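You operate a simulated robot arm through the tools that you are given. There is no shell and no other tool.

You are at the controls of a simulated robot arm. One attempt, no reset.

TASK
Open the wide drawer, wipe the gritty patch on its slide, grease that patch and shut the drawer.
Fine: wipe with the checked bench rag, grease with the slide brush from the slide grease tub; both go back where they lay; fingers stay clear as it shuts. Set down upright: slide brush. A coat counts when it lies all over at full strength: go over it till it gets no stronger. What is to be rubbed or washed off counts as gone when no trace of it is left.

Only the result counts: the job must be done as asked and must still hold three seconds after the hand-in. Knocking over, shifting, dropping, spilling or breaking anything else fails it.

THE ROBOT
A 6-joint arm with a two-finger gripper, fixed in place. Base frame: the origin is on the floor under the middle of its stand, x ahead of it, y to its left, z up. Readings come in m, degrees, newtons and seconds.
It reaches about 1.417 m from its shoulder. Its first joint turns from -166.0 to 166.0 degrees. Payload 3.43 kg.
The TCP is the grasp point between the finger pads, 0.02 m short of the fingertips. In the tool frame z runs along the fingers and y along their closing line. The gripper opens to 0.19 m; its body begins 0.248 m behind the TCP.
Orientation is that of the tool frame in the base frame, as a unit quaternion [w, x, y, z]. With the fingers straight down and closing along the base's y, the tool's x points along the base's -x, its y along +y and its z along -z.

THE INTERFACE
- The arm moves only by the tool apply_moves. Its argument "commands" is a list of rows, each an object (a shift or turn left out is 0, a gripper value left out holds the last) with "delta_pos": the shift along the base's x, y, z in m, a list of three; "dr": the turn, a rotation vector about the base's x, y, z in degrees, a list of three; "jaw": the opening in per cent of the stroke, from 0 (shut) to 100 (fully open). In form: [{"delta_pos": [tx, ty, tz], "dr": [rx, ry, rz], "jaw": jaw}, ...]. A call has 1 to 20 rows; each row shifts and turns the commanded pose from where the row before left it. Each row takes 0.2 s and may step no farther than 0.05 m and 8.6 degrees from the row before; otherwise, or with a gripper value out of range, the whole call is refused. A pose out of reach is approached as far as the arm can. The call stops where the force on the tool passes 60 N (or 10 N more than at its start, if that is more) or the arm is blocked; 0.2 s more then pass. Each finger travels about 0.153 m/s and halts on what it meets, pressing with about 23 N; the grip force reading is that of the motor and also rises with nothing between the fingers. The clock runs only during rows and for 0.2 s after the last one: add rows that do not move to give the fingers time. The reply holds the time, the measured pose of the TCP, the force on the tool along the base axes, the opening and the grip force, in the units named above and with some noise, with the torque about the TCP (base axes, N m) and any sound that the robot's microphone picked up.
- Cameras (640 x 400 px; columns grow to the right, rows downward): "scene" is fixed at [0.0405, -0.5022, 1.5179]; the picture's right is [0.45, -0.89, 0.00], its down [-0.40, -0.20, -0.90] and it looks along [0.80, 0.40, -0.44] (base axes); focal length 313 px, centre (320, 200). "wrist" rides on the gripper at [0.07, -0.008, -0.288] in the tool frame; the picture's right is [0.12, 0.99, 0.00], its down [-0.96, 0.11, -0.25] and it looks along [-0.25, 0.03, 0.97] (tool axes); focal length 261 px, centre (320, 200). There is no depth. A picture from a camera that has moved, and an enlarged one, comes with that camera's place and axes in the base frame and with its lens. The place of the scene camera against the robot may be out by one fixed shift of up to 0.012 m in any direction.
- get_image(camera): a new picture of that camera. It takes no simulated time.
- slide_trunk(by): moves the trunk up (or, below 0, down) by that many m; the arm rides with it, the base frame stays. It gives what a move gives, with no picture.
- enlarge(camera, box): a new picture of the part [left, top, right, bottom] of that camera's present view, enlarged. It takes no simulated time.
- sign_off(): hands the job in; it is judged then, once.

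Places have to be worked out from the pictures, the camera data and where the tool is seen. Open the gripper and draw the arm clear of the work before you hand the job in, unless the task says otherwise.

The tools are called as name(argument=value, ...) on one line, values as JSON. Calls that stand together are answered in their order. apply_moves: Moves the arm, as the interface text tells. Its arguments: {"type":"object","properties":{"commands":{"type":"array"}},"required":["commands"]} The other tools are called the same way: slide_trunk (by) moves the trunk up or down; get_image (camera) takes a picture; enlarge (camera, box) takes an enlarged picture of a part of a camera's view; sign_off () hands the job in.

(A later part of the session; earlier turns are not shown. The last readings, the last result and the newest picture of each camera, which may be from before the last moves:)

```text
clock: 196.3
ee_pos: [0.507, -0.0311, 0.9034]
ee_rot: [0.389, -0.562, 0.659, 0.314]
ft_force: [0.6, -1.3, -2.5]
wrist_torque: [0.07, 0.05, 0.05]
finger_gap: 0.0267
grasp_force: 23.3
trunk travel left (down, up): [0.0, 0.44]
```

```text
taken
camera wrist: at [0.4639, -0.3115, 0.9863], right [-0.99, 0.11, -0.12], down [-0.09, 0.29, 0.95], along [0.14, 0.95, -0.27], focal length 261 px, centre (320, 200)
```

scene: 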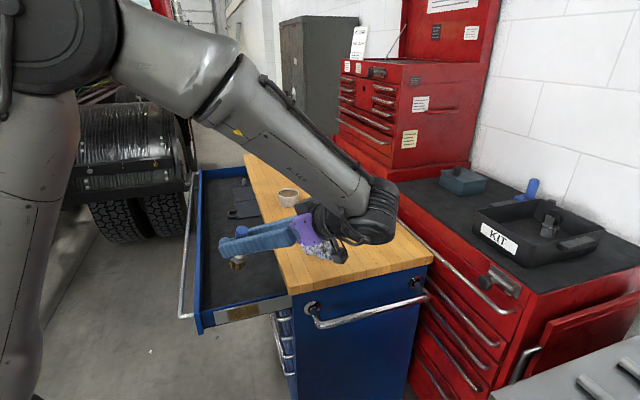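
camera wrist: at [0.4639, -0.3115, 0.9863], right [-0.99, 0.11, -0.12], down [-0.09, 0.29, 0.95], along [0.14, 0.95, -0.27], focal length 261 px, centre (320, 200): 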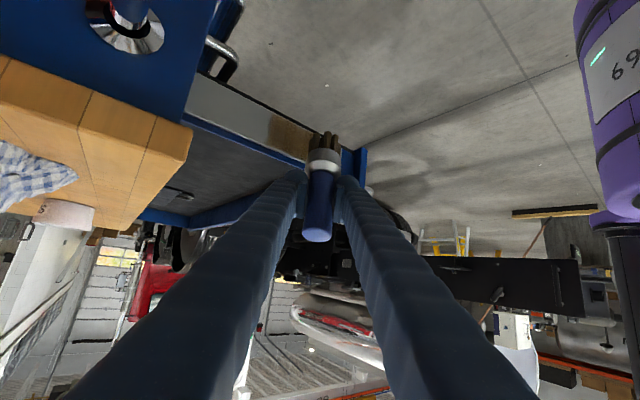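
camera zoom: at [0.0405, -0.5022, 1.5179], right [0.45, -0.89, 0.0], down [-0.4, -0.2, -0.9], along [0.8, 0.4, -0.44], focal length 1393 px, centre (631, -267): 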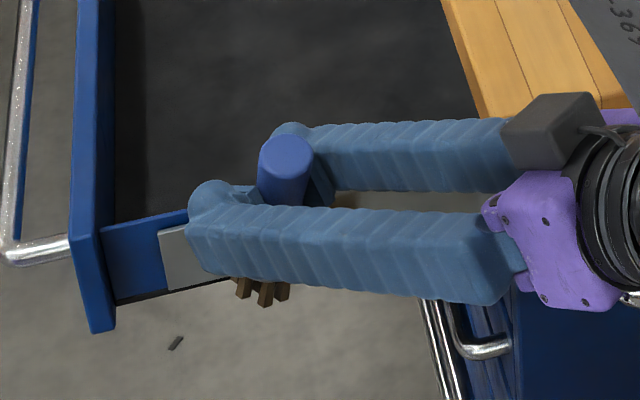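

Clear of everything. I enlarge the wrist view to see brush versus patch, then press toward the face.

enlarge(camera="wrist", box=[230, 90, 390, 200])

apply_moves(commands=[{"delta_pos": [0.006, 0.006, 0]}, {"delta_pos": [0.003, 0.003, 0]}, {"delta_pos": [0, 0, 0]}])

```text
3.64 times, centred on (310, 145) of wrist
camera zoom: at [0.4639, -0.3115, 0.9863], right [-0.99, 0.11, -0.12], down [-0.09, 0.29, 0.95], along [0.14, 0.95, -0.27], focal length 948 px, centre (356, 400)
```

zoom: 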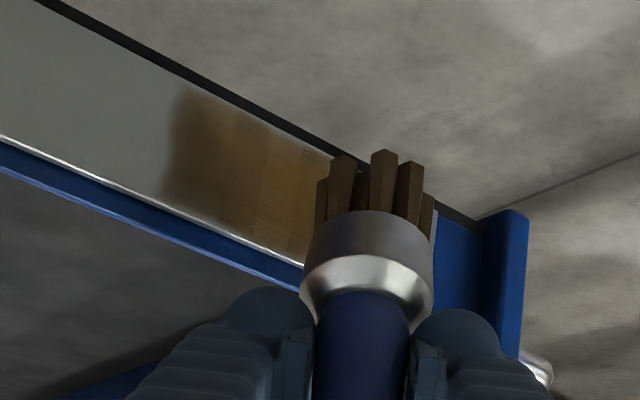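

```text
clock: 197.1
ee_pos: [0.5143, -0.0206, 0.9049]
ee_rot: [0.389, -0.562, 0.659, 0.314]
ft_force: [0.4, 0.2, -1.7]
wrist_torque: [-0.04, 0.03, -0.03]
finger_gap: 0.0269
grasp_force: 23.1
trunk travel left (down, up): [0.0, 0.44]
```

Brush is at the front third of the patch. I press on in small steps.

apply_moves(commands=[{"delta_pos": [0.0025, 0.0025, 0]}, {"delta_pos": [0, 0, 0]}])

enlarge(camera="wrist", box=[230, 90, 390, 200])

```text
clock: 197.7
ee_pos: [0.5167, -0.0191, 0.9053]
ee_rot: [0.389, -0.562, 0.659, 0.315]
ft_force: [-0.3, -0.4, -2.7]
wrist_torque: [-0.03, 0.03, 0.01]
finger_gap: 0.0265
grasp_force: 23.0
trunk travel left (down, up): [0.0, 0.44]
```

```text
3.64 times, centred on (310, 145) of wrist
camera zoom: at [0.4747, -0.2997, 0.9871], right [-0.99, 0.11, -0.13], down [-0.09, 0.29, 0.95], along [0.14, 0.95, -0.27], focal length 948 px, centre (356, 400)
```

zoom: 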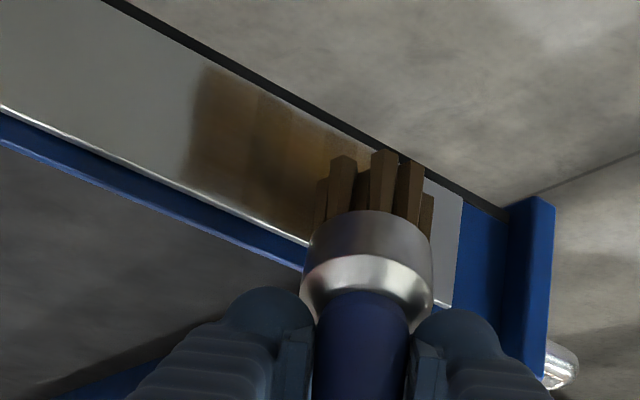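

Getting close; a couple more small steps.

apply_moves(commands=[{"delta_pos": [0.0025, 0.0025, 0]}, {"delta_pos": [0, 0, 0]}])

```text
clock: 198.3
ee_pos: [0.5193, -0.0163, 0.9051]
ee_rot: [0.389, -0.562, 0.659, 0.314]
ft_force: [-0.4, -0.4, -2.5]
wrist_torque: [-0.02, 0.02, -0.04]
finger_gap: 0.0269
grasp_force: 22.9
trunk travel left (down, up): [0.0, 0.44]
```

apply_moves(commands=[{"delta_pos": [0.0025, 0.0025, 0]}, {"delta_pos": [0, 0, 0]}])

```text
clock: 198.9
ee_pos: [0.5217, -0.013, 0.9049]
ee_rot: [0.389, -0.562, 0.659, 0.314]
ft_force: [-0.4, 0.4, -2.8]
wrist_torque: [-0.03, 0.0, -0.01]
finger_gap: 0.0269
grasp_force: 23.0
trunk travel left (down, up): [0.0, 0.44]
```

Still free at u≈0.36; continue.

apply_moves(commands=[{"delta_pos": [0.0025, 0.0025, 0]}, {"delta_pos": [0, 0, 0]}])

enlarge(camera="wrist", box=[230, 90, 390, 200])

```text
clock: 199.5
ee_pos: [0.5235, -0.0118, 0.9056]
ee_rot: [0.39, -0.561, 0.66, 0.314]
ft_force: [-7.6, -10.1, 2.0]
wrist_torque: [-0.61, 0.41, 0.09]
finger_gap: 0.0273
grasp_force: 23.0
trunk travel left (down, up): [0.0, 0.44]
```

```text
3.64 times, centred on (310, 145) of wrist
camera zoom: at [0.4817, -0.2919, 0.9888], right [-0.99, 0.11, -0.13], down [-0.09, 0.29, 0.95], along [0.14, 0.95, -0.27], focal length 948 px, centre (356, 400)
```

zoom: 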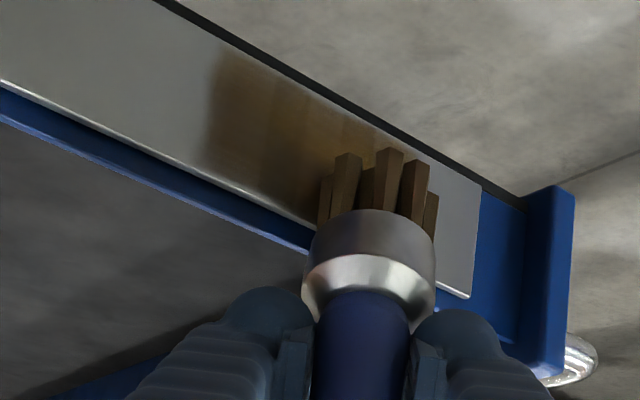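

Contact ~12 N on the front third. Vertical strokes with slight sideways drift.

apply_moves(commands=[{"delta_pos": [-0.0004, -0.0004, -0.007]}, {"delta_pos": [0, 0, -0.007]}, {"delta_pos": [0.0002, 0.0002, 0.008]}, {"delta_pos": [0.0002, 0.0002, 0.008]}, {"delta_pos": [0.0002, 0.0002, -0.008]}, {"delta_pos": [0.0002, 0.0002, -0.008]}, {"delta_pos": [0.0022, -0.0018, 0.008]}, {"delta_pos": [0.0022, -0.0018, 0.008]}, {"delta_pos": [0.0022, -0.0018, -0.008]}, {"delta_pos": [0.0022, -0.0018, -0.008]}, {"delta_pos": [0.0002, 0.0002, 0.008]}, {"delta_pos": [0.0002, 0.0002, 0.008]}, {"delta_pos": [-0.0018, 0.0022, -0.008]}, {"delta_pos": [-0.0018, 0.0022, -0.008]}, {"delta_pos": [-0.0018, 0.0022, 0.008]}, {"delta_pos": [0, 0, 0]}])

enlarge(camera="wrist", box=[230, 90, 390, 200])

```text
clock: 202.9
ee_pos: [0.5301, -0.0095, 0.8983]
ee_rot: [0.388, -0.562, 0.659, 0.315]
ft_force: [0.2, 0.5, -2.8]
wrist_torque: [-0.02, 0.0, -0.03]
finger_gap: 0.026
grasp_force: 22.6
trunk travel left (down, up): [0.0, 0.44]
```

```text
3.64 times, centred on (310, 145) of wrist
camera zoom: at [0.4878, -0.2909, 0.9819], right [-0.99, 0.11, -0.13], down [-0.09, 0.29, 0.95], along [0.14, 0.95, -0.27], focal length 948 px, centre (356, 400)
```

zoom: 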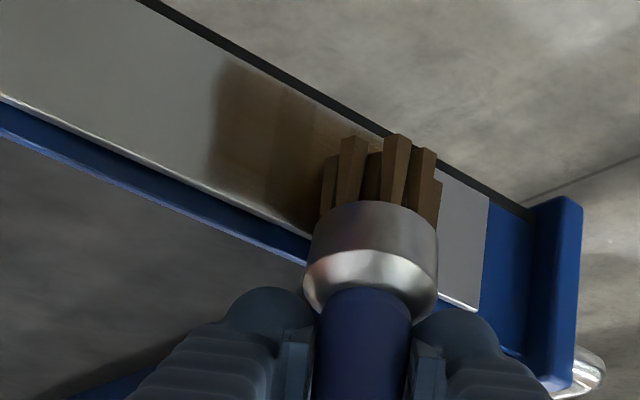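

Done here. I back off, rise, and compare the coat again.

apply_moves(commands=[{"delta_pos": [-0.012, -0.012, 0]}, {"delta_pos": [0, 0, 0.04]}, {"delta_pos": [0, 0, 0.045]}, {"delta_pos": [0, 0, 0.045]}, {"delta_pos": [0.02, 0.01, 0.045]}, {"delta_pos": [0, 0, 0]}])

enlarge(camera="scene", box=[226, 294, 264, 328])

enlarge(camera="scene", box=[190, 220, 310, 340])

get_image(camera="wrist")

```text
refused: row 5 steps farther than a row can; nothing moved
```

```text
11.76 times, centred on (245, 311) of scene
camera zoom: at [0.0405, -0.5022, 1.5179], right [0.45, -0.89, 0.0], down [-0.4, -0.2, -0.9], along [0.8, 0.4, -0.44], focal length 3687 px, centre (1202, -1106)
```

zoom: 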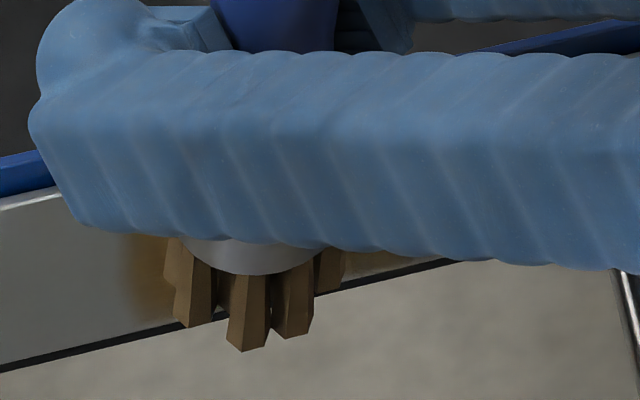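

```text
3.33 times, centred on (250, 280) of scene
camera zoom: at [0.0405, -0.5022, 1.5179], right [0.45, -0.89, 0.0], down [-0.4, -0.2, -0.9], along [0.8, 0.4, -0.44], focal length 1045 px, centre (553, -67)
```

zoom: 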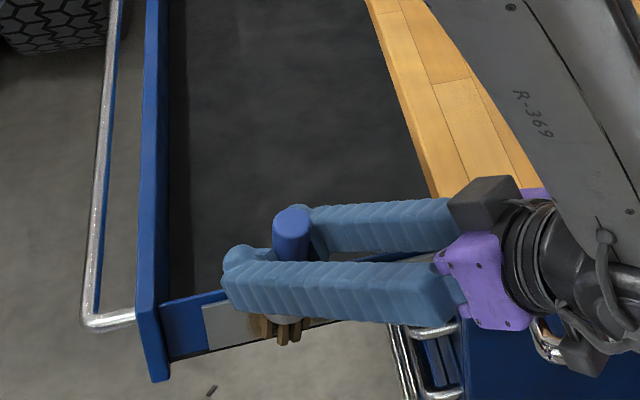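

```text
taken
camera wrist: at [0.4878, -0.2909, 0.9819], right [-0.99, 0.11, -0.13], down [-0.09, 0.29, 0.95], along [0.14, 0.95, -0.27], focal length 261 px, centre (320, 200)
```

wrist: 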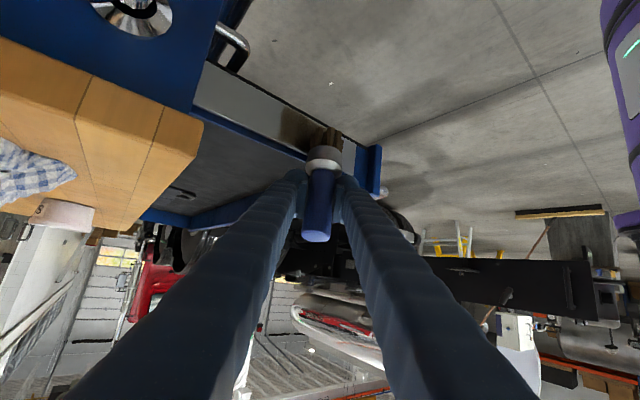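

The last row was too long a step; I resend with smaller rows.

apply_moves(commands=[{"delta_pos": [-0.012, -0.012, 0]}, {"delta_pos": [0, 0, 0.04]}, {"delta_pos": [0, 0, 0.04]}, {"delta_pos": [0, 0, 0.04]}, {"delta_pos": [0.02, 0.01, 0.03]}, {"delta_pos": [0, 0, 0.02]}, {"delta_pos": [0, 0, 0]}])

enlarge(camera="scene", box=[226, 294, 264, 328])

enlarge(camera="scene", box=[190, 220, 310, 340])

get_image(camera="wrist")

```text
clock: 204.5
ee_pos: [0.5378, -0.0141, 1.0697]
ee_rot: [0.39, -0.562, 0.659, 0.314]
ft_force: [0.3, -0.3, -3.0]
wrist_torque: [-0.09, 0.0, -0.01]
finger_gap: 0.0263
grasp_force: 23.2
trunk travel left (down, up): [0.0, 0.44]
```

```text
11.76 times, centred on (245, 311) of scene
camera zoom: at [0.0405, -0.5022, 1.5179], right [0.45, -0.89, 0.0], down [-0.4, -0.2, -0.9], along [0.8, 0.4, -0.44], focal length 3687 px, centre (1202, -1106)
```

zoom: 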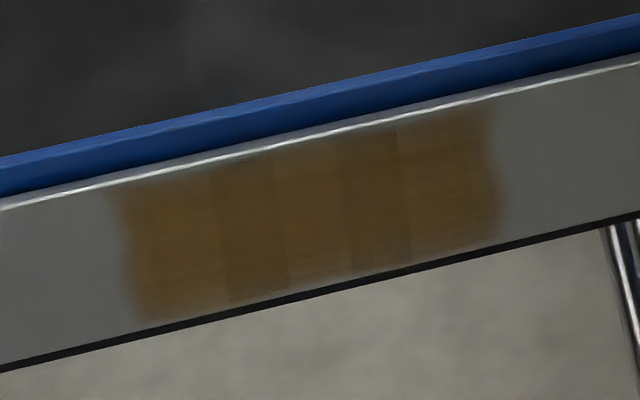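

```text
3.33 times, centred on (250, 280) of scene
camera zoom: at [0.0405, -0.5022, 1.5179], right [0.45, -0.89, 0.0], down [-0.4, -0.2, -0.9], along [0.8, 0.4, -0.44], focal length 1045 px, centre (553, -67)
```

zoom: 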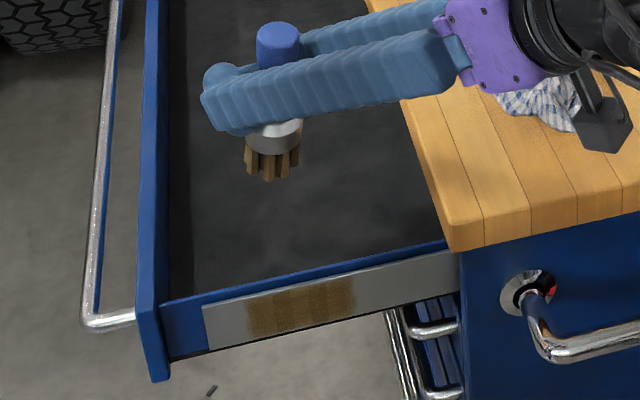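

```text
taken
camera wrist: at [0.4962, -0.2951, 1.1521], right [-0.99, 0.11, -0.13], down [-0.09, 0.29, 0.95], along [0.14, 0.95, -0.27], focal length 261 px, centre (320, 200)
```

wrist: 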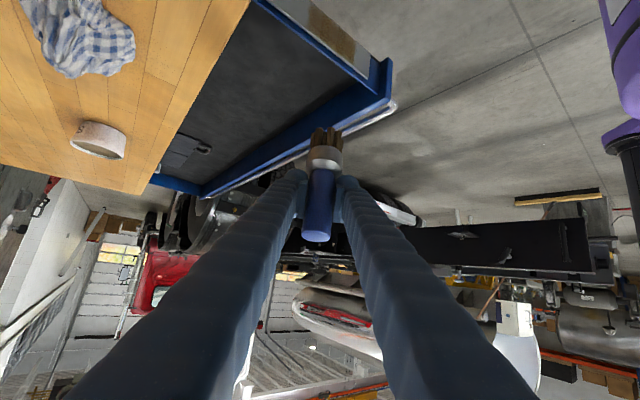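

The front third didn't get any stronger after this extra pass and all three cells match, so the coat is saturated. Now I return the brush: it leans ~10° toward +y, so I take 10° of tilt out to hang it vertical and carry it over to its home spot.

apply_moves(commands=[{"dr": [-4.92, 0.87, 0], "delta_pos": [0, 0, 0.01]}, {"dr": [-4.92, 0.87, 0], "delta_pos": [0, 0, 0.01]}, {"delta_pos": [0.0404, 0.0066, 0]}, {"delta_pos": [0.0404, 0.0066, 0]}, {"delta_pos": [0.0404, 0.0066, 0]}, {"delta_pos": [0.0404, 0.0066, 0]}, {"delta_pos": [0.0404, 0.0066, 0]}, {"delta_pos": [0.0404, 0.0066, 0]}, {"delta_pos": [0.0404, 0.0066, 0]}, {"delta_pos": [0, 0, 0]}])

get_image(camera="scene")

get_image(camera="wrist")

```text
clock: 206.7
ee_pos: [0.824, 0.0353, 1.0881]
ee_rot: [0.329, -0.588, 0.689, 0.266]
ft_force: [1.5, 0.8, -2.6]
wrist_torque: [0.02, 0.02, 0.03]
finger_gap: 0.0261
grasp_force: 23.1
trunk travel left (down, up): [0.0, 0.44]
```

```text
taken
```

scene: 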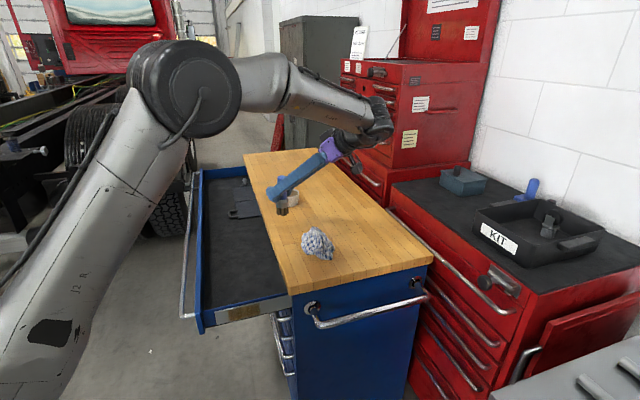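

```text
taken
camera wrist: at [0.7853, -0.2267, 1.2195], right [-0.99, 0.09, -0.11], down [-0.06, 0.45, 0.89], along [0.13, 0.89, -0.43], focal length 261 px, centre (320, 200)
```

wrist: 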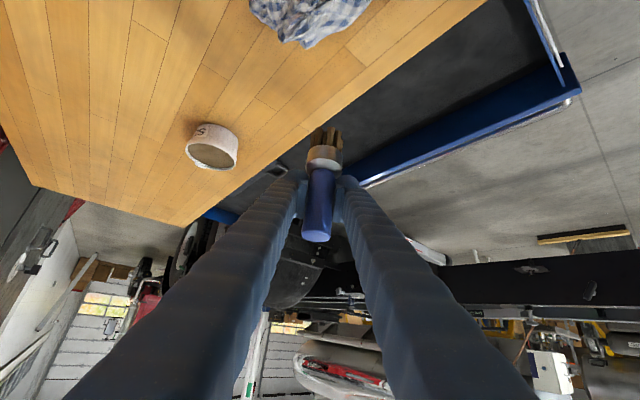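

I zoom in on the brush to check its verticality and tip position relative to the TCP.

enlarge(camera="scene", box=[240, 140, 340, 240])

enlarge(camera="wrist", box=[260, 100, 400, 260])

```text
4.00 times, centred on (290, 190) of scene
camera zoom: at [0.0405, -0.5022, 1.5179], right [0.45, -0.89, 0.0], down [-0.4, -0.2, -0.9], along [0.8, 0.4, -0.44], focal length 1254 px, centre (440, 240)
```

zoom: 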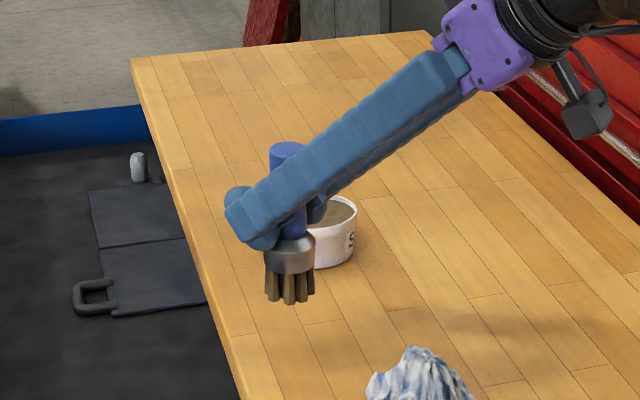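

```text
2.50 times, centred on (330, 180) of wrist
camera zoom: at [0.7853, -0.2267, 1.2195], right [-0.99, 0.09, -0.11], down [-0.06, 0.45, 0.89], along [0.13, 0.89, -0.43], focal length 652 px, centre (295, 250)
```

zoom: 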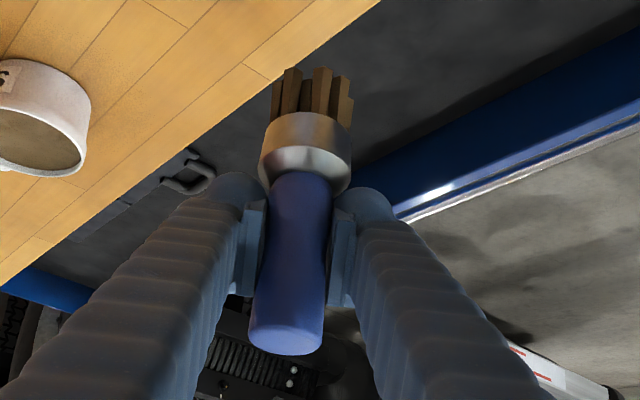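

The brush hangs within ~3° of vertical with its tip right under the TCP (~0.089 m below). I move over the home spot (0.942, 0.053) and lower to about 1.5 cm above the table.

apply_moves(commands=[{"delta_pos": [0.0393, 0.0058, 0]}, {"delta_pos": [0.0393, 0.0058, 0]}, {"delta_pos": [0.0394, 0.0058, 0]}, {"delta_pos": [0, 0, -0.038]}, {"delta_pos": [0, 0, -0.038]}, {"delta_pos": [0, 0, 0]}])

enlarge(camera="scene", box=[250, 150, 350, 250])

get_image(camera="wrist")

```text
clock: 208.1
ee_pos: [0.9393, 0.0514, 1.0126]
ee_rot: [0.329, -0.588, 0.689, 0.266]
ft_force: [0.8, -0.2, -3.3]
wrist_torque: [0.1, 0.0, 0.04]
finger_gap: 0.0263
grasp_force: 22.8
trunk travel left (down, up): [0.0, 0.44]
```

```text
4.00 times, centred on (300, 200) of scene
camera zoom: at [0.0405, -0.5022, 1.5179], right [0.45, -0.89, 0.0], down [-0.4, -0.2, -0.9], along [0.8, 0.4, -0.44], focal length 1254 px, centre (400, 200)
```

zoom: 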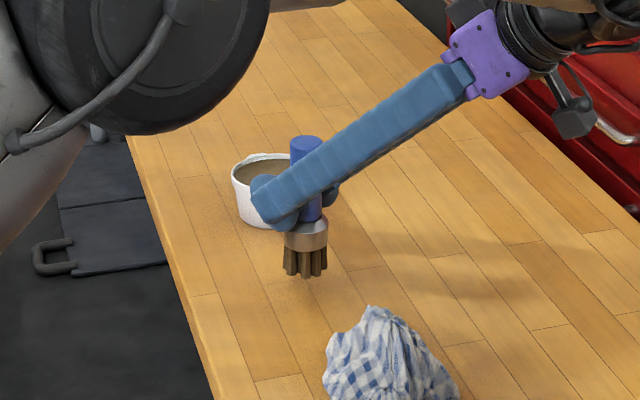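

```text
taken
camera wrist: at [0.9004, -0.2098, 1.1428], right [-0.99, 0.09, -0.11], down [-0.06, 0.45, 0.89], along [0.13, 0.89, -0.44], focal length 261 px, centre (320, 200)
```

wrist: 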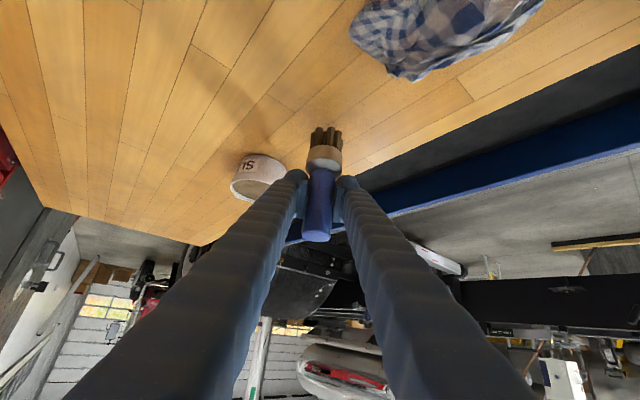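

The brush is right above its original footprint. I lower gently until it touches.

apply_moves(commands=[{"delta_pos": [0.0015, 0.002, -0.006]}, {"delta_pos": [0, 0, -0.005]}, {"delta_pos": [0, 0, 0]}])

apply_moves(commands=[{"delta_pos": [0, 0, -0.004]}, {"delta_pos": [0, 0, 0]}])

```text
clock: 208.9
ee_pos: [0.9399, 0.0533, 1.001]
ee_rot: [0.329, -0.588, 0.689, 0.266]
ft_force: [0.3, -0.3, -3.1]
wrist_torque: [0.01, 0.01, 0.01]
finger_gap: 0.026
grasp_force: 23.1
trunk travel left (down, up): [0.0, 0.44]
```

```text
clock: 209.5
ee_pos: [0.941, 0.0547, 0.9974]
ee_rot: [0.33, -0.587, 0.69, 0.265]
ft_force: [0.7, -0.4, -2.7]
wrist_torque: [0.03, -0.01, -0.02]
finger_gap: 0.0259
grasp_force: 22.9
trunk travel left (down, up): [0.0, 0.44]
```

apply_moves(commands=[{"delta_pos": [0, 0, -0.003]}, {"delta_pos": [0, 0, 0]}])

enlarge(camera="scene", box=[260, 170, 330, 240])

```text
clock: 210.1
ee_pos: [0.9419, 0.0548, 0.9937]
ee_rot: [0.329, -0.589, 0.689, 0.267]
ft_force: [-1.0, 0.8, -3.7]
wrist_torque: [0.01, 0.02, -0.02]
finger_gap: 0.0261
grasp_force: 22.4
trunk travel left (down, up): [0.0, 0.44]
```

```text
5.71 times, centred on (295, 205) of scene
camera zoom: at [0.0405, -0.5022, 1.5179], right [0.45, -0.89, 0.0], down [-0.4, -0.2, -0.9], along [0.8, 0.4, -0.44], focal length 1791 px, centre (463, 171)
```

zoom: 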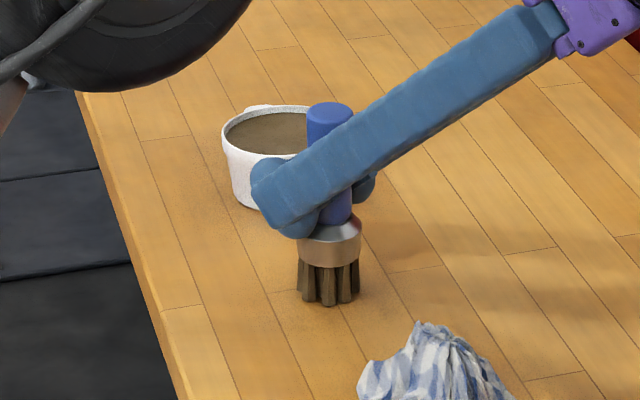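

Nearly down; both ends appear ~1 px right of the original, so I shift ~3.5 mm left and continue lowering.

apply_moves(commands=[{"delta_pos": [-0.0015, 0.003, 0]}, {"delta_pos": [0, 0, -0.003]}, {"delta_pos": [0, 0, 0]}])

apply_moves(commands=[{"delta_pos": [0, 0, -0.002]}, {"delta_pos": [0, 0, 0]}])

```text
clock: 210.9
ee_pos: [0.9376, 0.0565, 0.9933]
ee_rot: [0.33, -0.588, 0.69, 0.263]
ft_force: [2.6, 0.1, 7.3]
wrist_torque: [-0.17, -0.07, 0.06]
finger_gap: 0.0261
grasp_force: 23.3
trunk travel left (down, up): [0.0, 0.44]
```

```text
clock: 211.5
ee_pos: [0.9375, 0.0572, 0.9929]
ee_rot: [0.331, -0.588, 0.689, 0.265]
ft_force: [4.8, 3.3, 20.9]
wrist_torque: [-0.17, -0.11, 0.09]
finger_gap: 0.026
grasp_force: 23.3
trunk travel left (down, up): [0.0, 0.44]
```

It's down (pressing ~20 N). I relieve 1.5 mm and open the jaws gradually.

apply_moves(commands=[{"delta_pos": [0, 0, 0.0015]}, {"delta_pos": [0, 0, 0]}, {"jaw": 14}, {"jaw": 15}, {"jaw": 17}, {"jaw": 20}, {"jaw": 26}, {"jaw": 34}, {"jaw": 42}, {"jaw": 42}])

enlarge(camera="scene", box=[260, 170, 330, 240])

get_image(camera="wrist")

```text
clock: 213.7
ee_pos: [0.9396, 0.0557, 0.9916]
ee_rot: [0.329, -0.588, 0.689, 0.266]
ft_force: [0.2, -0.4, 0.1]
wrist_torque: [0.01, 0.02, -0.02]
finger_gap: 0.0798
grasp_force: 0.0
trunk travel left (down, up): [0.0, 0.44]
```

```text
5.71 times, centred on (295, 205) of scene
camera zoom: at [0.0405, -0.5022, 1.5179], right [0.45, -0.89, 0.0], down [-0.4, -0.2, -0.9], along [0.8, 0.4, -0.44], focal length 1791 px, centre (463, 171)
```

zoom: 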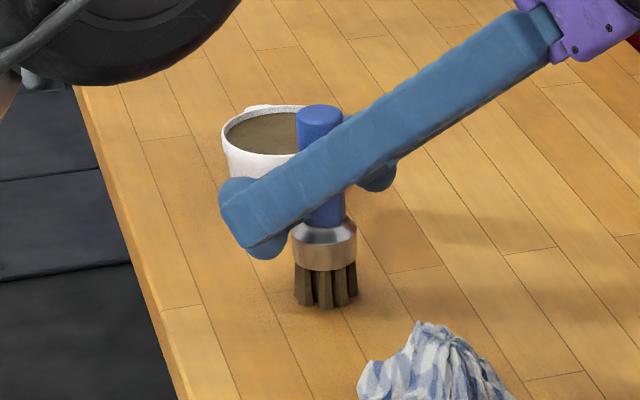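

```text
taken
camera wrist: at [0.8997, -0.2064, 1.1227], right [-0.99, 0.09, -0.11], down [-0.06, 0.45, 0.89], along [0.13, 0.89, -0.43], focal length 261 px, centre (320, 200)
```

wrist: 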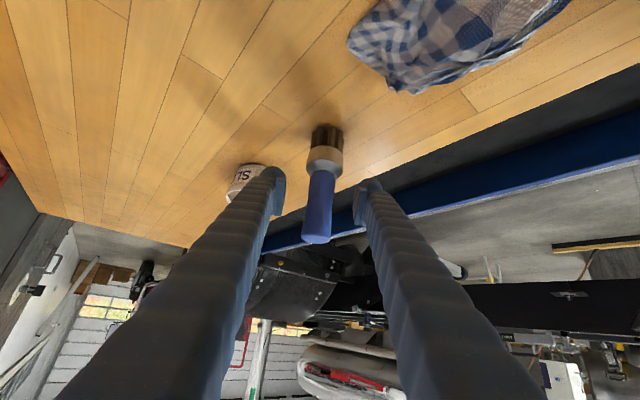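

The brush stands upright within a few millimetres of its original spot. I withdraw the gripper straight back along its axis.

apply_moves(commands=[{"delta_pos": [-0.003, -0.015, 0.013]}, {"delta_pos": [-0.006, -0.034, 0.029]}, {"delta_pos": [-0.006, -0.034, 0.029]}, {"delta_pos": [-0.006, -0.034, 0.029]}, {"delta_pos": [-0.006, -0.034, 0.029]}, {"delta_pos": [0, 0, 0]}])

get_image(camera="scene")

enlarge(camera="scene", box=[255, 170, 345, 270])

get_image(camera="wrist")

```text
clock: 215.1
ee_pos: [0.9115, -0.0953, 1.1222]
ee_rot: [0.329, -0.588, 0.69, 0.265]
ft_force: [-0.5, -0.4, 0.1]
wrist_torque: [0.09, -0.04, 0.03]
finger_gap: 0.0797
grasp_force: 0.0
trunk travel left (down, up): [0.0, 0.44]
```

```text
taken
```

scene: 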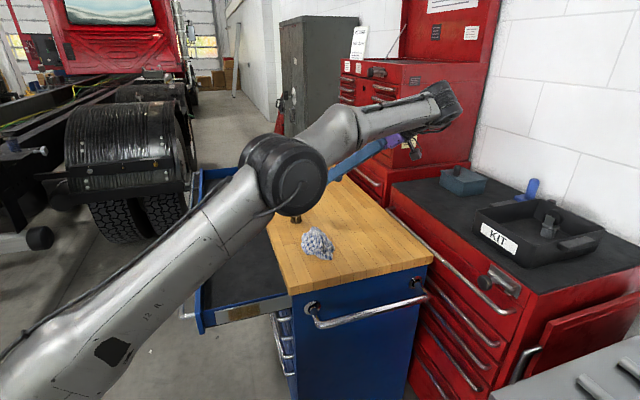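

```text
4.00 times, centred on (300, 220) of scene
camera zoom: at [0.0405, -0.5022, 1.5179], right [0.45, -0.89, 0.0], down [-0.4, -0.2, -0.9], along [0.8, 0.4, -0.44], focal length 1254 px, centre (400, 120)
```

zoom: 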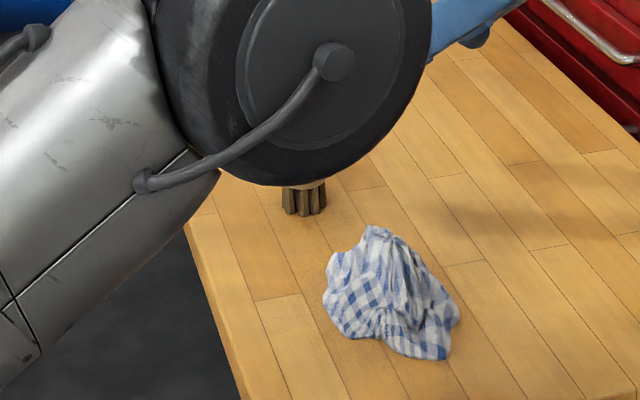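

```text
taken
camera wrist: at [0.8717, -0.3565, 1.2516], right [-0.99, 0.09, -0.11], down [-0.06, 0.44, 0.89], along [0.13, 0.89, -0.43], focal length 261 px, centre (320, 200)
```

wrist: 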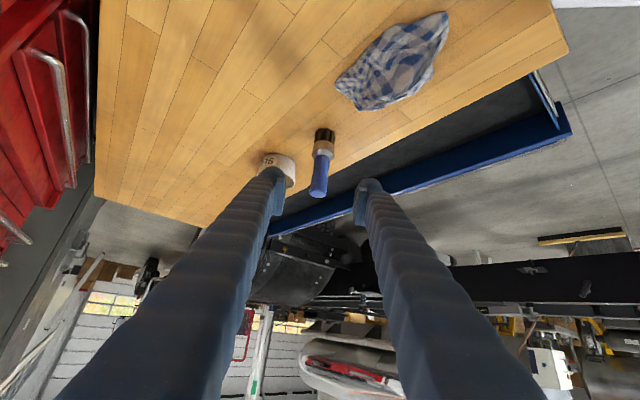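

Both tools are back in place. Next is shutting the drawer: I raise the trunk for reach, then un-tilt/un-yaw the tool and travel at height out to the aisle in front of the drawer.

slide_trunk(by=0.25)

apply_moves(commands=[{"delta_pos": [-0.0156, 0.0403, -0.0138], "dr": [-7.03, 1.24, 0]}, {"delta_pos": [-0.0156, 0.0403, -0.0138], "dr": [-7.03, 1.24, 0]}, {"delta_pos": [-0.0156, 0.0403, -0.0138], "dr": [-7.03, 1.24, 0]}, {"delta_pos": [-0.0156, 0.0403, -0.0138], "dr": [-7.03, 1.24, 0]}, {"delta_pos": [-0.0156, 0.0403, -0.0138], "dr": [-7.03, 1.24, 0]}, {"delta_pos": [-0.0156, 0.0403, -0.0138], "dr": [-7.03, 1.24, 0]}, {"delta_pos": [-0.0156, 0.0403, -0.0138], "dr": [-7.03, 1.24, 0]}, {"delta_pos": [-0.0156, 0.0403, -0.0138], "dr": [0, 0, -7]}, {"delta_pos": [-0.0156, 0.0403, -0.0138], "dr": [0, 0, -7]}, {"delta_pos": [-0.0156, 0.0403, -0.0138], "dr": [0, 0, -7]}, {"delta_pos": [-0.0156, 0.0403, -0.0138], "dr": [0, 0, -7]}, {"delta_pos": [-0.0156, 0.0403, -0.0138], "dr": [0, 0, -7], "jaw": 0}, {"delta_pos": [-0.0156, 0.0403, -0.0138]}, {"delta_pos": [-0.0156, 0.0403, -0.0138]}, {"delta_pos": [-0.0156, 0.0403, -0.0138]}, {"delta_pos": [-0.0156, 0.0403, -0.0138]}, {"delta_pos": [0, 0, 0]}])

get_image(camera="scene")

get_image(camera="wrist")

```text
clock: 217.7
ee_pos: [0.9102, -0.0937, 1.3698]
ee_rot: [0.329, -0.588, 0.689, 0.265]
ft_force: [0.4, -0.1, -0.1]
wrist_torque: [-0.01, 0.01, 0.01]
finger_gap: 0.0799
grasp_force: 0.1
trunk travel left (down, up): [-0.25, 0.19]
```

```text
clock: 221.3
ee_pos: [0.6616, 0.5559, 1.1497]
ee_rot: [0.002, -0.392, 0.92, -0.004]
ft_force: [-0.9, -0.7, 0.2]
wrist_torque: [-0.12, 0.01, -0.01]
finger_gap: 0.0001
grasp_force: 23.0
trunk travel left (down, up): [-0.25, 0.19]
```

```text
taken
```

scene: 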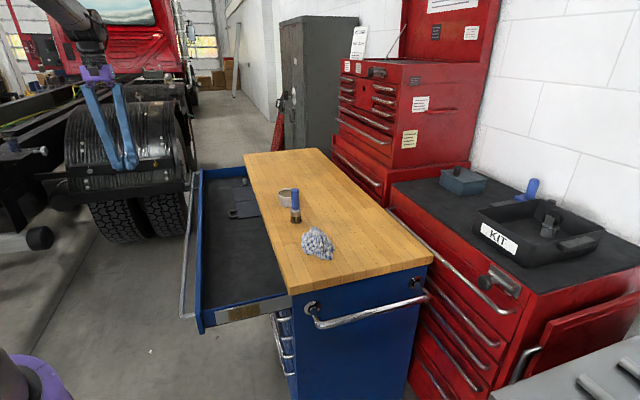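

```text
taken
camera wrist: at [0.6164, 0.501, 1.4373], right [-0.8, 0.6, -0.01], down [0.58, 0.78, 0.25], along [0.16, 0.19, -0.97], focal length 261 px, centre (320, 200)
```

wrist: 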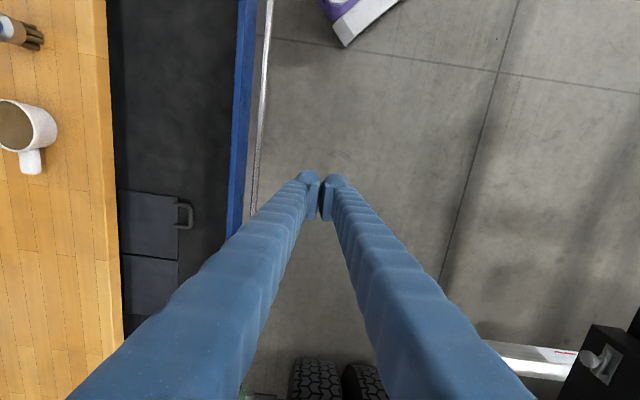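

The arm is out of the way. I use this clear view to check the coat, the brush, the rag and the tub.

enlarge(camera="scene", box=[226, 294, 264, 328])

enlarge(camera="scene", box=[255, 170, 345, 270])

```text
11.76 times, centred on (245, 311) of scene
camera zoom: at [0.0405, -0.5022, 1.5179], right [0.45, -0.89, 0.0], down [-0.4, -0.2, -0.9], along [0.8, 0.4, -0.44], focal length 3687 px, centre (1202, -1106)
```

zoom: 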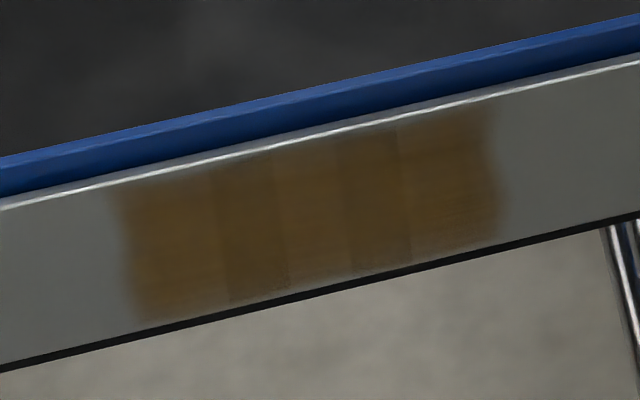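

```text
4.00 times, centred on (300, 220) of scene
camera zoom: at [0.0405, -0.5022, 1.5179], right [0.45, -0.89, 0.0], down [-0.4, -0.2, -0.9], along [0.8, 0.4, -0.44], focal length 1254 px, centre (400, 120)
```

zoom: 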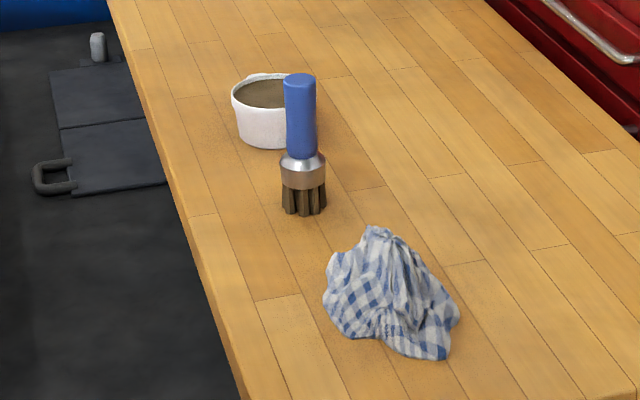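

All items are in place and the coat is even. Now I tilt the closed gripper to point at the drawer front and lower to handle height, standing off from the bar.

apply_moves(commands=[{"dr": [-5.17, -5.17, 0]}, {"dr": [-5.17, -5.17, 0]}, {"dr": [-5.17, -5.17, 0]}, {"dr": [-5.17, -5.17, 0]}, {"dr": [-5.17, -5.17, 0]}, {"delta_pos": [0, 0, -0.048], "dr": [-5.17, -5.17, 0]}, {"delta_pos": [0, 0, -0.048], "dr": [-5.17, -5.17, 0]}, {"delta_pos": [0, 0, -0.048], "dr": [-5.17, -5.17, 0]}, {"delta_pos": [0, 0, -0.048], "dr": [-5.17, -5.17, 0]}, {"delta_pos": [0, 0, -0.048], "dr": [-5.17, -5.17, 0]}, {"delta_pos": [0, 0, -0.048], "dr": [-5.17, -5.17, 0]}, {"delta_pos": [0, 0, 0]}])

get_image(camera="wrist")

get_image(camera="scene")

```text
clock: 223.9
ee_pos: [0.6593, 0.5519, 0.8636]
ee_rot: [0.242, -0.298, 0.7, -0.602]
ft_force: [0.2, -1.3, 0.6]
wrist_torque: [0.17, 0.1, 0.25]
finger_gap: 0.0
grasp_force: 23.1
trunk travel left (down, up): [-0.25, 0.19]
```

```text
taken
camera wrist: at [0.4098, 0.7017, 0.9175], right [-0.21, 0.01, -0.98], down [0.49, 0.87, -0.09], along [0.85, -0.5, -0.19], focal length 261 px, centre (320, 200)
```

wrist: 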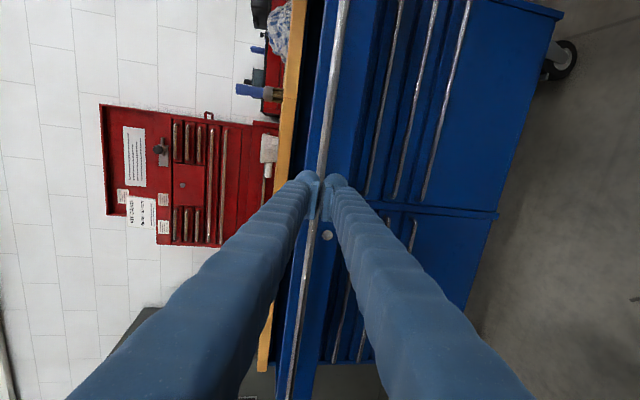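

```text
taken
```

scene: 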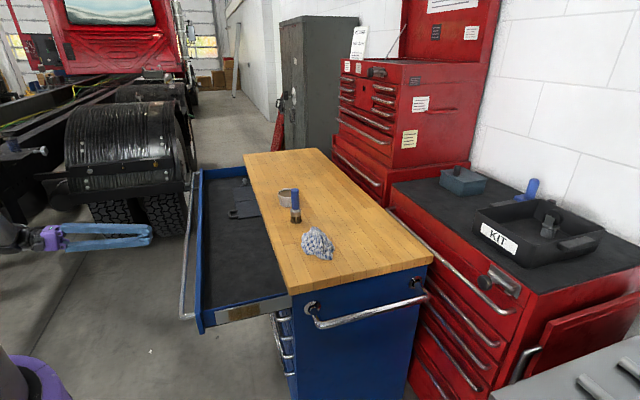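

The closed fingers point at the bar (bar at n≈-0.222, z≈0.838). I approach and make gentle contact, aligning the fingertips with the bar height.

apply_moves(commands=[{"delta_pos": [0.0177, -0.0177, -0.011]}, {"delta_pos": [0.0177, -0.0177, -0.011]}, {"delta_pos": [0.0177, -0.0177, 0]}, {"delta_pos": [0.0141, -0.0141, 0]}, {"delta_pos": [0, 0, 0]}])

enlarge(camera="wrist", box=[240, 120, 400, 230])

```text
clock: 225.1
ee_pos: [0.7288, 0.4842, 0.8406]
ee_rot: [0.243, -0.3, 0.699, -0.602]
ft_force: [0.2, -0.5, -0.4]
wrist_torque: [0.02, 0.01, 0.04]
finger_gap: 0.0
grasp_force: 23.1
trunk travel left (down, up): [-0.25, 0.19]
```

```text
3.64 times, centred on (320, 175) of wrist
camera zoom: at [0.4792, 0.6347, 0.8949], right [-0.21, 0.01, -0.98], down [0.49, 0.87, -0.1], along [0.85, -0.5, -0.19], focal length 948 px, centre (320, 291)
```

zoom: 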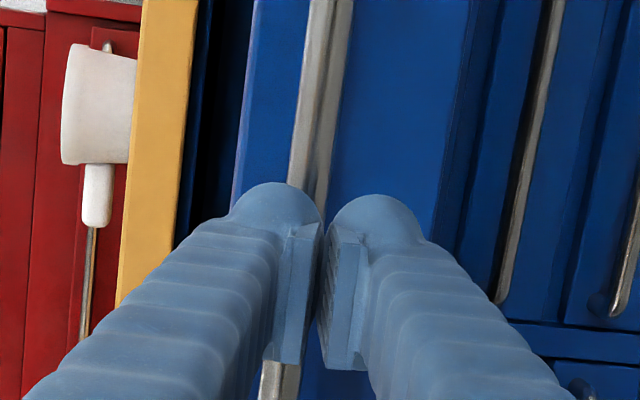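

The seam of the closed fingertips is at the bar's height (z≈0.838). I push slowly and check that the drawer starts moving in.

apply_moves(commands=[{"delta_pos": [0.0106, -0.0106, 0]}, {"delta_pos": [0.0106, -0.0106, 0]}, {"delta_pos": [0.0106, -0.0106, 0]}, {"delta_pos": [0.0106, -0.0106, 0]}, {"delta_pos": [0, 0, 0]}])

enlarge(camera="wrist", box=[240, 120, 400, 230])

get_image(camera="scene")

```text
clock: 226.3
ee_pos: [0.7713, 0.4434, 0.8399]
ee_rot: [0.243, -0.3, 0.699, -0.602]
ft_force: [-0.2, 0.0, -0.8]
wrist_torque: [0.03, -0.01, -0.01]
finger_gap: 0.0
grasp_force: 23.1
trunk travel left (down, up): [-0.25, 0.19]
```

```text
3.64 times, centred on (320, 175) of wrist
camera zoom: at [0.521, 0.5931, 0.8946], right [-0.21, 0.01, -0.98], down [0.49, 0.87, -0.1], along [0.85, -0.5, -0.19], focal length 948 px, centre (320, 291)
```

zoom: 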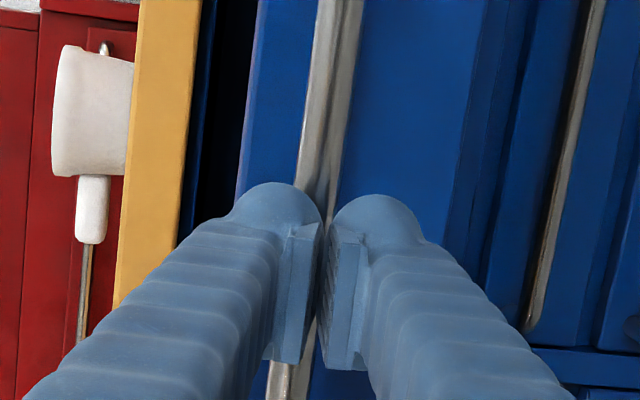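

```text
taken
```

scene: 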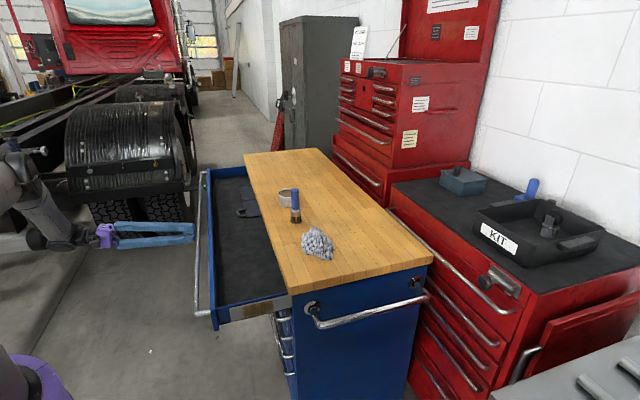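

It's moving in smoothly. I continue pushing, leaving the last few centimetres for a slow finish.

apply_moves(commands=[{"delta_pos": [0.0106, -0.0106, 0]}, {"delta_pos": [0.0106, -0.0106, 0]}, {"delta_pos": [0.0106, -0.0106, 0]}, {"delta_pos": [0.0106, -0.0106, 0]}, {"delta_pos": [0.0106, -0.0106, 0]}, {"delta_pos": [0.0106, -0.0106, 0]}, {"delta_pos": [0.0106, -0.0106, 0]}, {"delta_pos": [0.0106, -0.0106, 0]}, {"delta_pos": [0.0106, -0.0106, 0]}, {"delta_pos": [0.0106, -0.0106, 0]}, {"delta_pos": [0.0106, -0.0106, 0]}, {"delta_pos": [0.0106, -0.0106, 0]}, {"delta_pos": [0.0106, -0.0106, 0]}, {"delta_pos": [0, 0, 0]}])

get_image(camera="scene")

enlarge(camera="wrist", box=[240, 120, 400, 230])

```text
clock: 229.3
ee_pos: [0.9076, 0.3056, 0.8398]
ee_rot: [0.243, -0.299, 0.699, -0.602]
ft_force: [0.4, -0.2, -0.1]
wrist_torque: [-0.02, 0.01, 0.02]
finger_gap: 0.0
grasp_force: 22.6
trunk travel left (down, up): [-0.25, 0.19]
```

```text
taken
```

scene: 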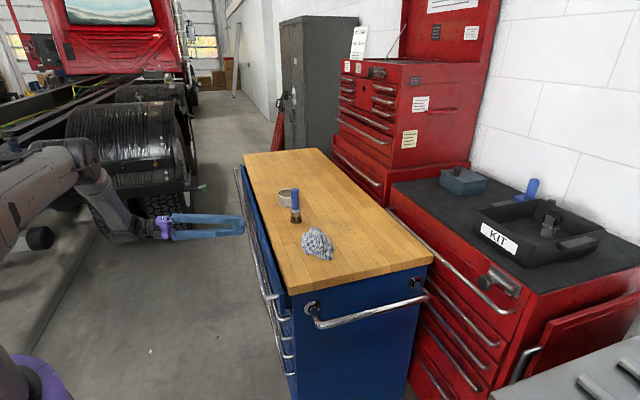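

```text
3.64 times, centred on (320, 175) of wrist
camera zoom: at [0.6576, 0.4545, 0.8952], right [-0.21, 0.01, -0.98], down [0.49, 0.87, -0.1], along [0.85, -0.5, -0.19], focal length 948 px, centre (320, 291)
```

zoom: 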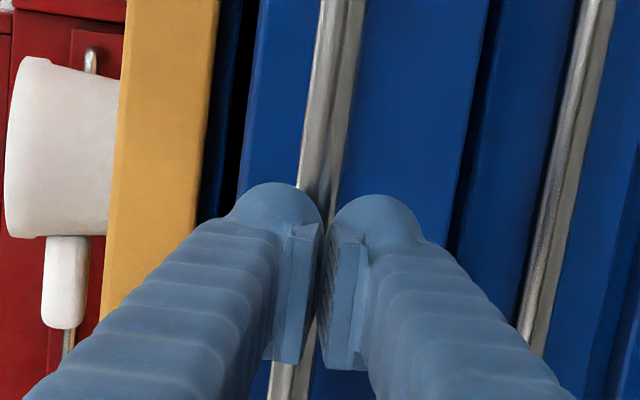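

About 4 cm remain. I push slowly in 6 mm rows and watch for the stop.

apply_moves(commands=[{"delta_pos": [0.0042, -0.0042, 0]}, {"delta_pos": [0.0042, -0.0042, 0]}, {"delta_pos": [0.0042, -0.0042, 0]}, {"delta_pos": [0.0042, -0.0042, 0]}, {"delta_pos": [0.0042, -0.0042, 0]}, {"delta_pos": [0.0042, -0.0042, 0]}, {"delta_pos": [0, 0, 0]}])

apply_moves(commands=[{"delta_pos": [0.0021, -0.0021, 0]}, {"delta_pos": [0.0021, -0.0021, 0]}, {"delta_pos": [0, 0, 0]}])

```text
clock: 230.9
ee_pos: [0.9338, 0.2794, 0.8403]
ee_rot: [0.242, -0.299, 0.7, -0.602]
ft_force: [-0.2, 0.2, 0.4]
wrist_torque: [0.03, -0.04, 0.0]
finger_gap: 0.0
grasp_force: 22.7
trunk travel left (down, up): [-0.25, 0.19]
```

```text
clock: 231.7
ee_pos: [0.936, 0.2785, 0.8405]
ee_rot: [0.244, -0.3, 0.698, -0.603]
ft_force: [-23.2, 23.2, 7.2]
wrist_torque: [-0.07, -0.2, 0.5]
finger_gap: 0.0
grasp_force: 23.9
trunk travel left (down, up): [-0.25, 0.19]
```

Force rises to 33 N at the expected closed position. I look at the drawer before retreating.

enlarge(camera="scene", box=[220, 150, 340, 320])

get_image(camera="wrist")

```text
2.35 times, centred on (280, 235) of scene
camera zoom: at [0.0405, -0.5022, 1.5179], right [0.45, -0.89, 0.0], down [-0.4, -0.2, -0.9], along [0.8, 0.4, -0.44], focal length 737 px, centre (414, 118)
```

zoom: 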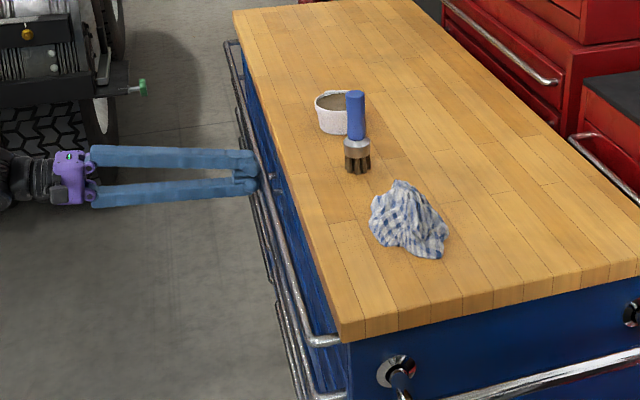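

```text
taken
camera wrist: at [0.6854, 0.4277, 0.8957], right [-0.21, 0.01, -0.98], down [0.49, 0.87, -0.1], along [0.85, -0.5, -0.18], focal length 261 px, centre (320, 200)
```

wrist: 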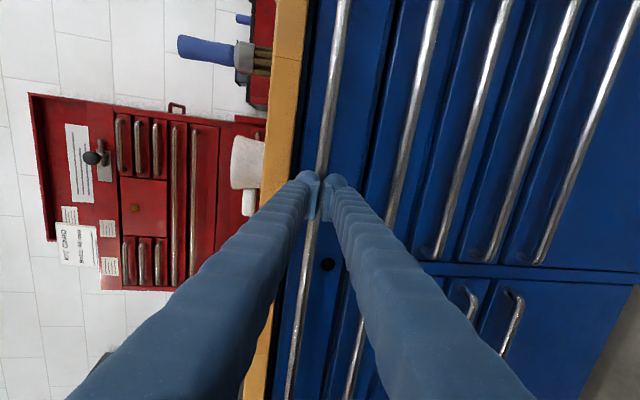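

The drawer looks fully shut. I withdraw from the bar and compare with the initial closed view.

apply_moves(commands=[{"delta_pos": [-0.0071, 0.0071, 0]}, {"delta_pos": [-0.0212, 0.0212, 0.002]}, {"delta_pos": [-0.0283, 0.0283, 0.005]}, {"delta_pos": [-0.0283, 0.0283, 0.005]}, {"delta_pos": [-0.0283, 0.0283, 0.01]}, {"delta_pos": [-0.0283, 0.0283, 0.02], "jaw": 50}, {"delta_pos": [0, 0, 0.03]}, {"delta_pos": [0, 0, 0]}])

enlarge(camera="scene", box=[220, 240, 460, 400])

get_image(camera="scene")

get_image(camera="wrist")

```text
clock: 233.5
ee_pos: [0.7974, 0.4192, 0.9111]
ee_rot: [0.242, -0.298, 0.7, -0.602]
ft_force: [-0.3, -0.1, 1.1]
wrist_torque: [0.05, 0.06, 0.04]
finger_gap: 0.0949
grasp_force: 0.0
trunk travel left (down, up): [-0.25, 0.19]
```

```text
2.50 times, centred on (340, 320) of scene
camera zoom: at [0.0405, -0.5022, 1.5179], right [0.45, -0.89, 0.0], down [-0.4, -0.2, -0.9], along [0.8, 0.4, -0.44], focal length 783 px, centre (270, -100)
```

zoom: 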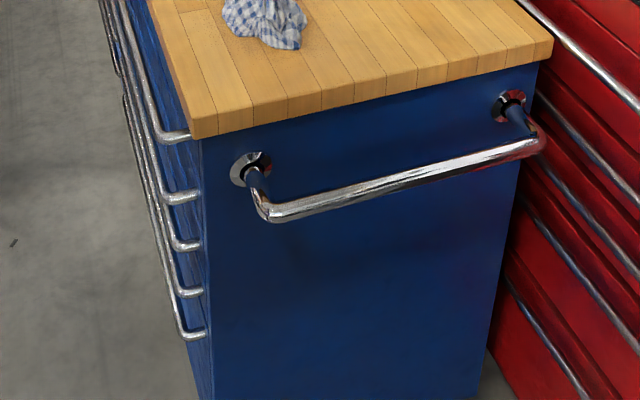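

```text
taken
```

scene: 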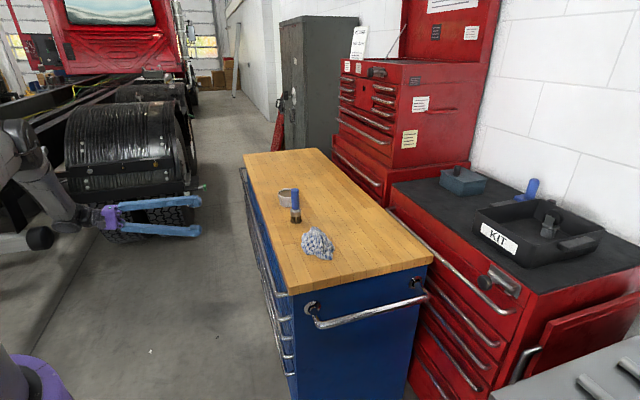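

```text
taken
camera wrist: at [0.547, 0.5686, 0.9656], right [-0.21, 0.01, -0.98], down [0.49, 0.87, -0.1], along [0.85, -0.5, -0.19], focal length 261 px, centre (320, 200)
```

wrist: 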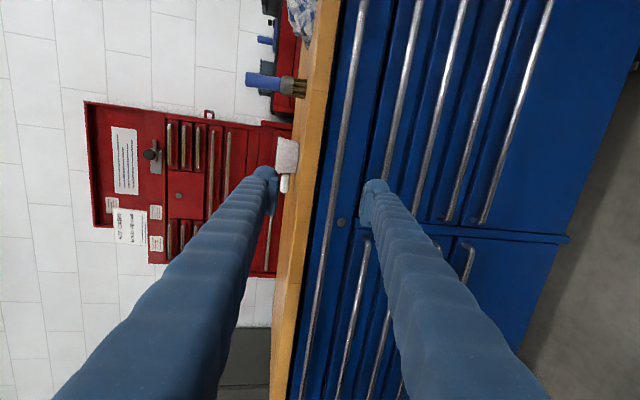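

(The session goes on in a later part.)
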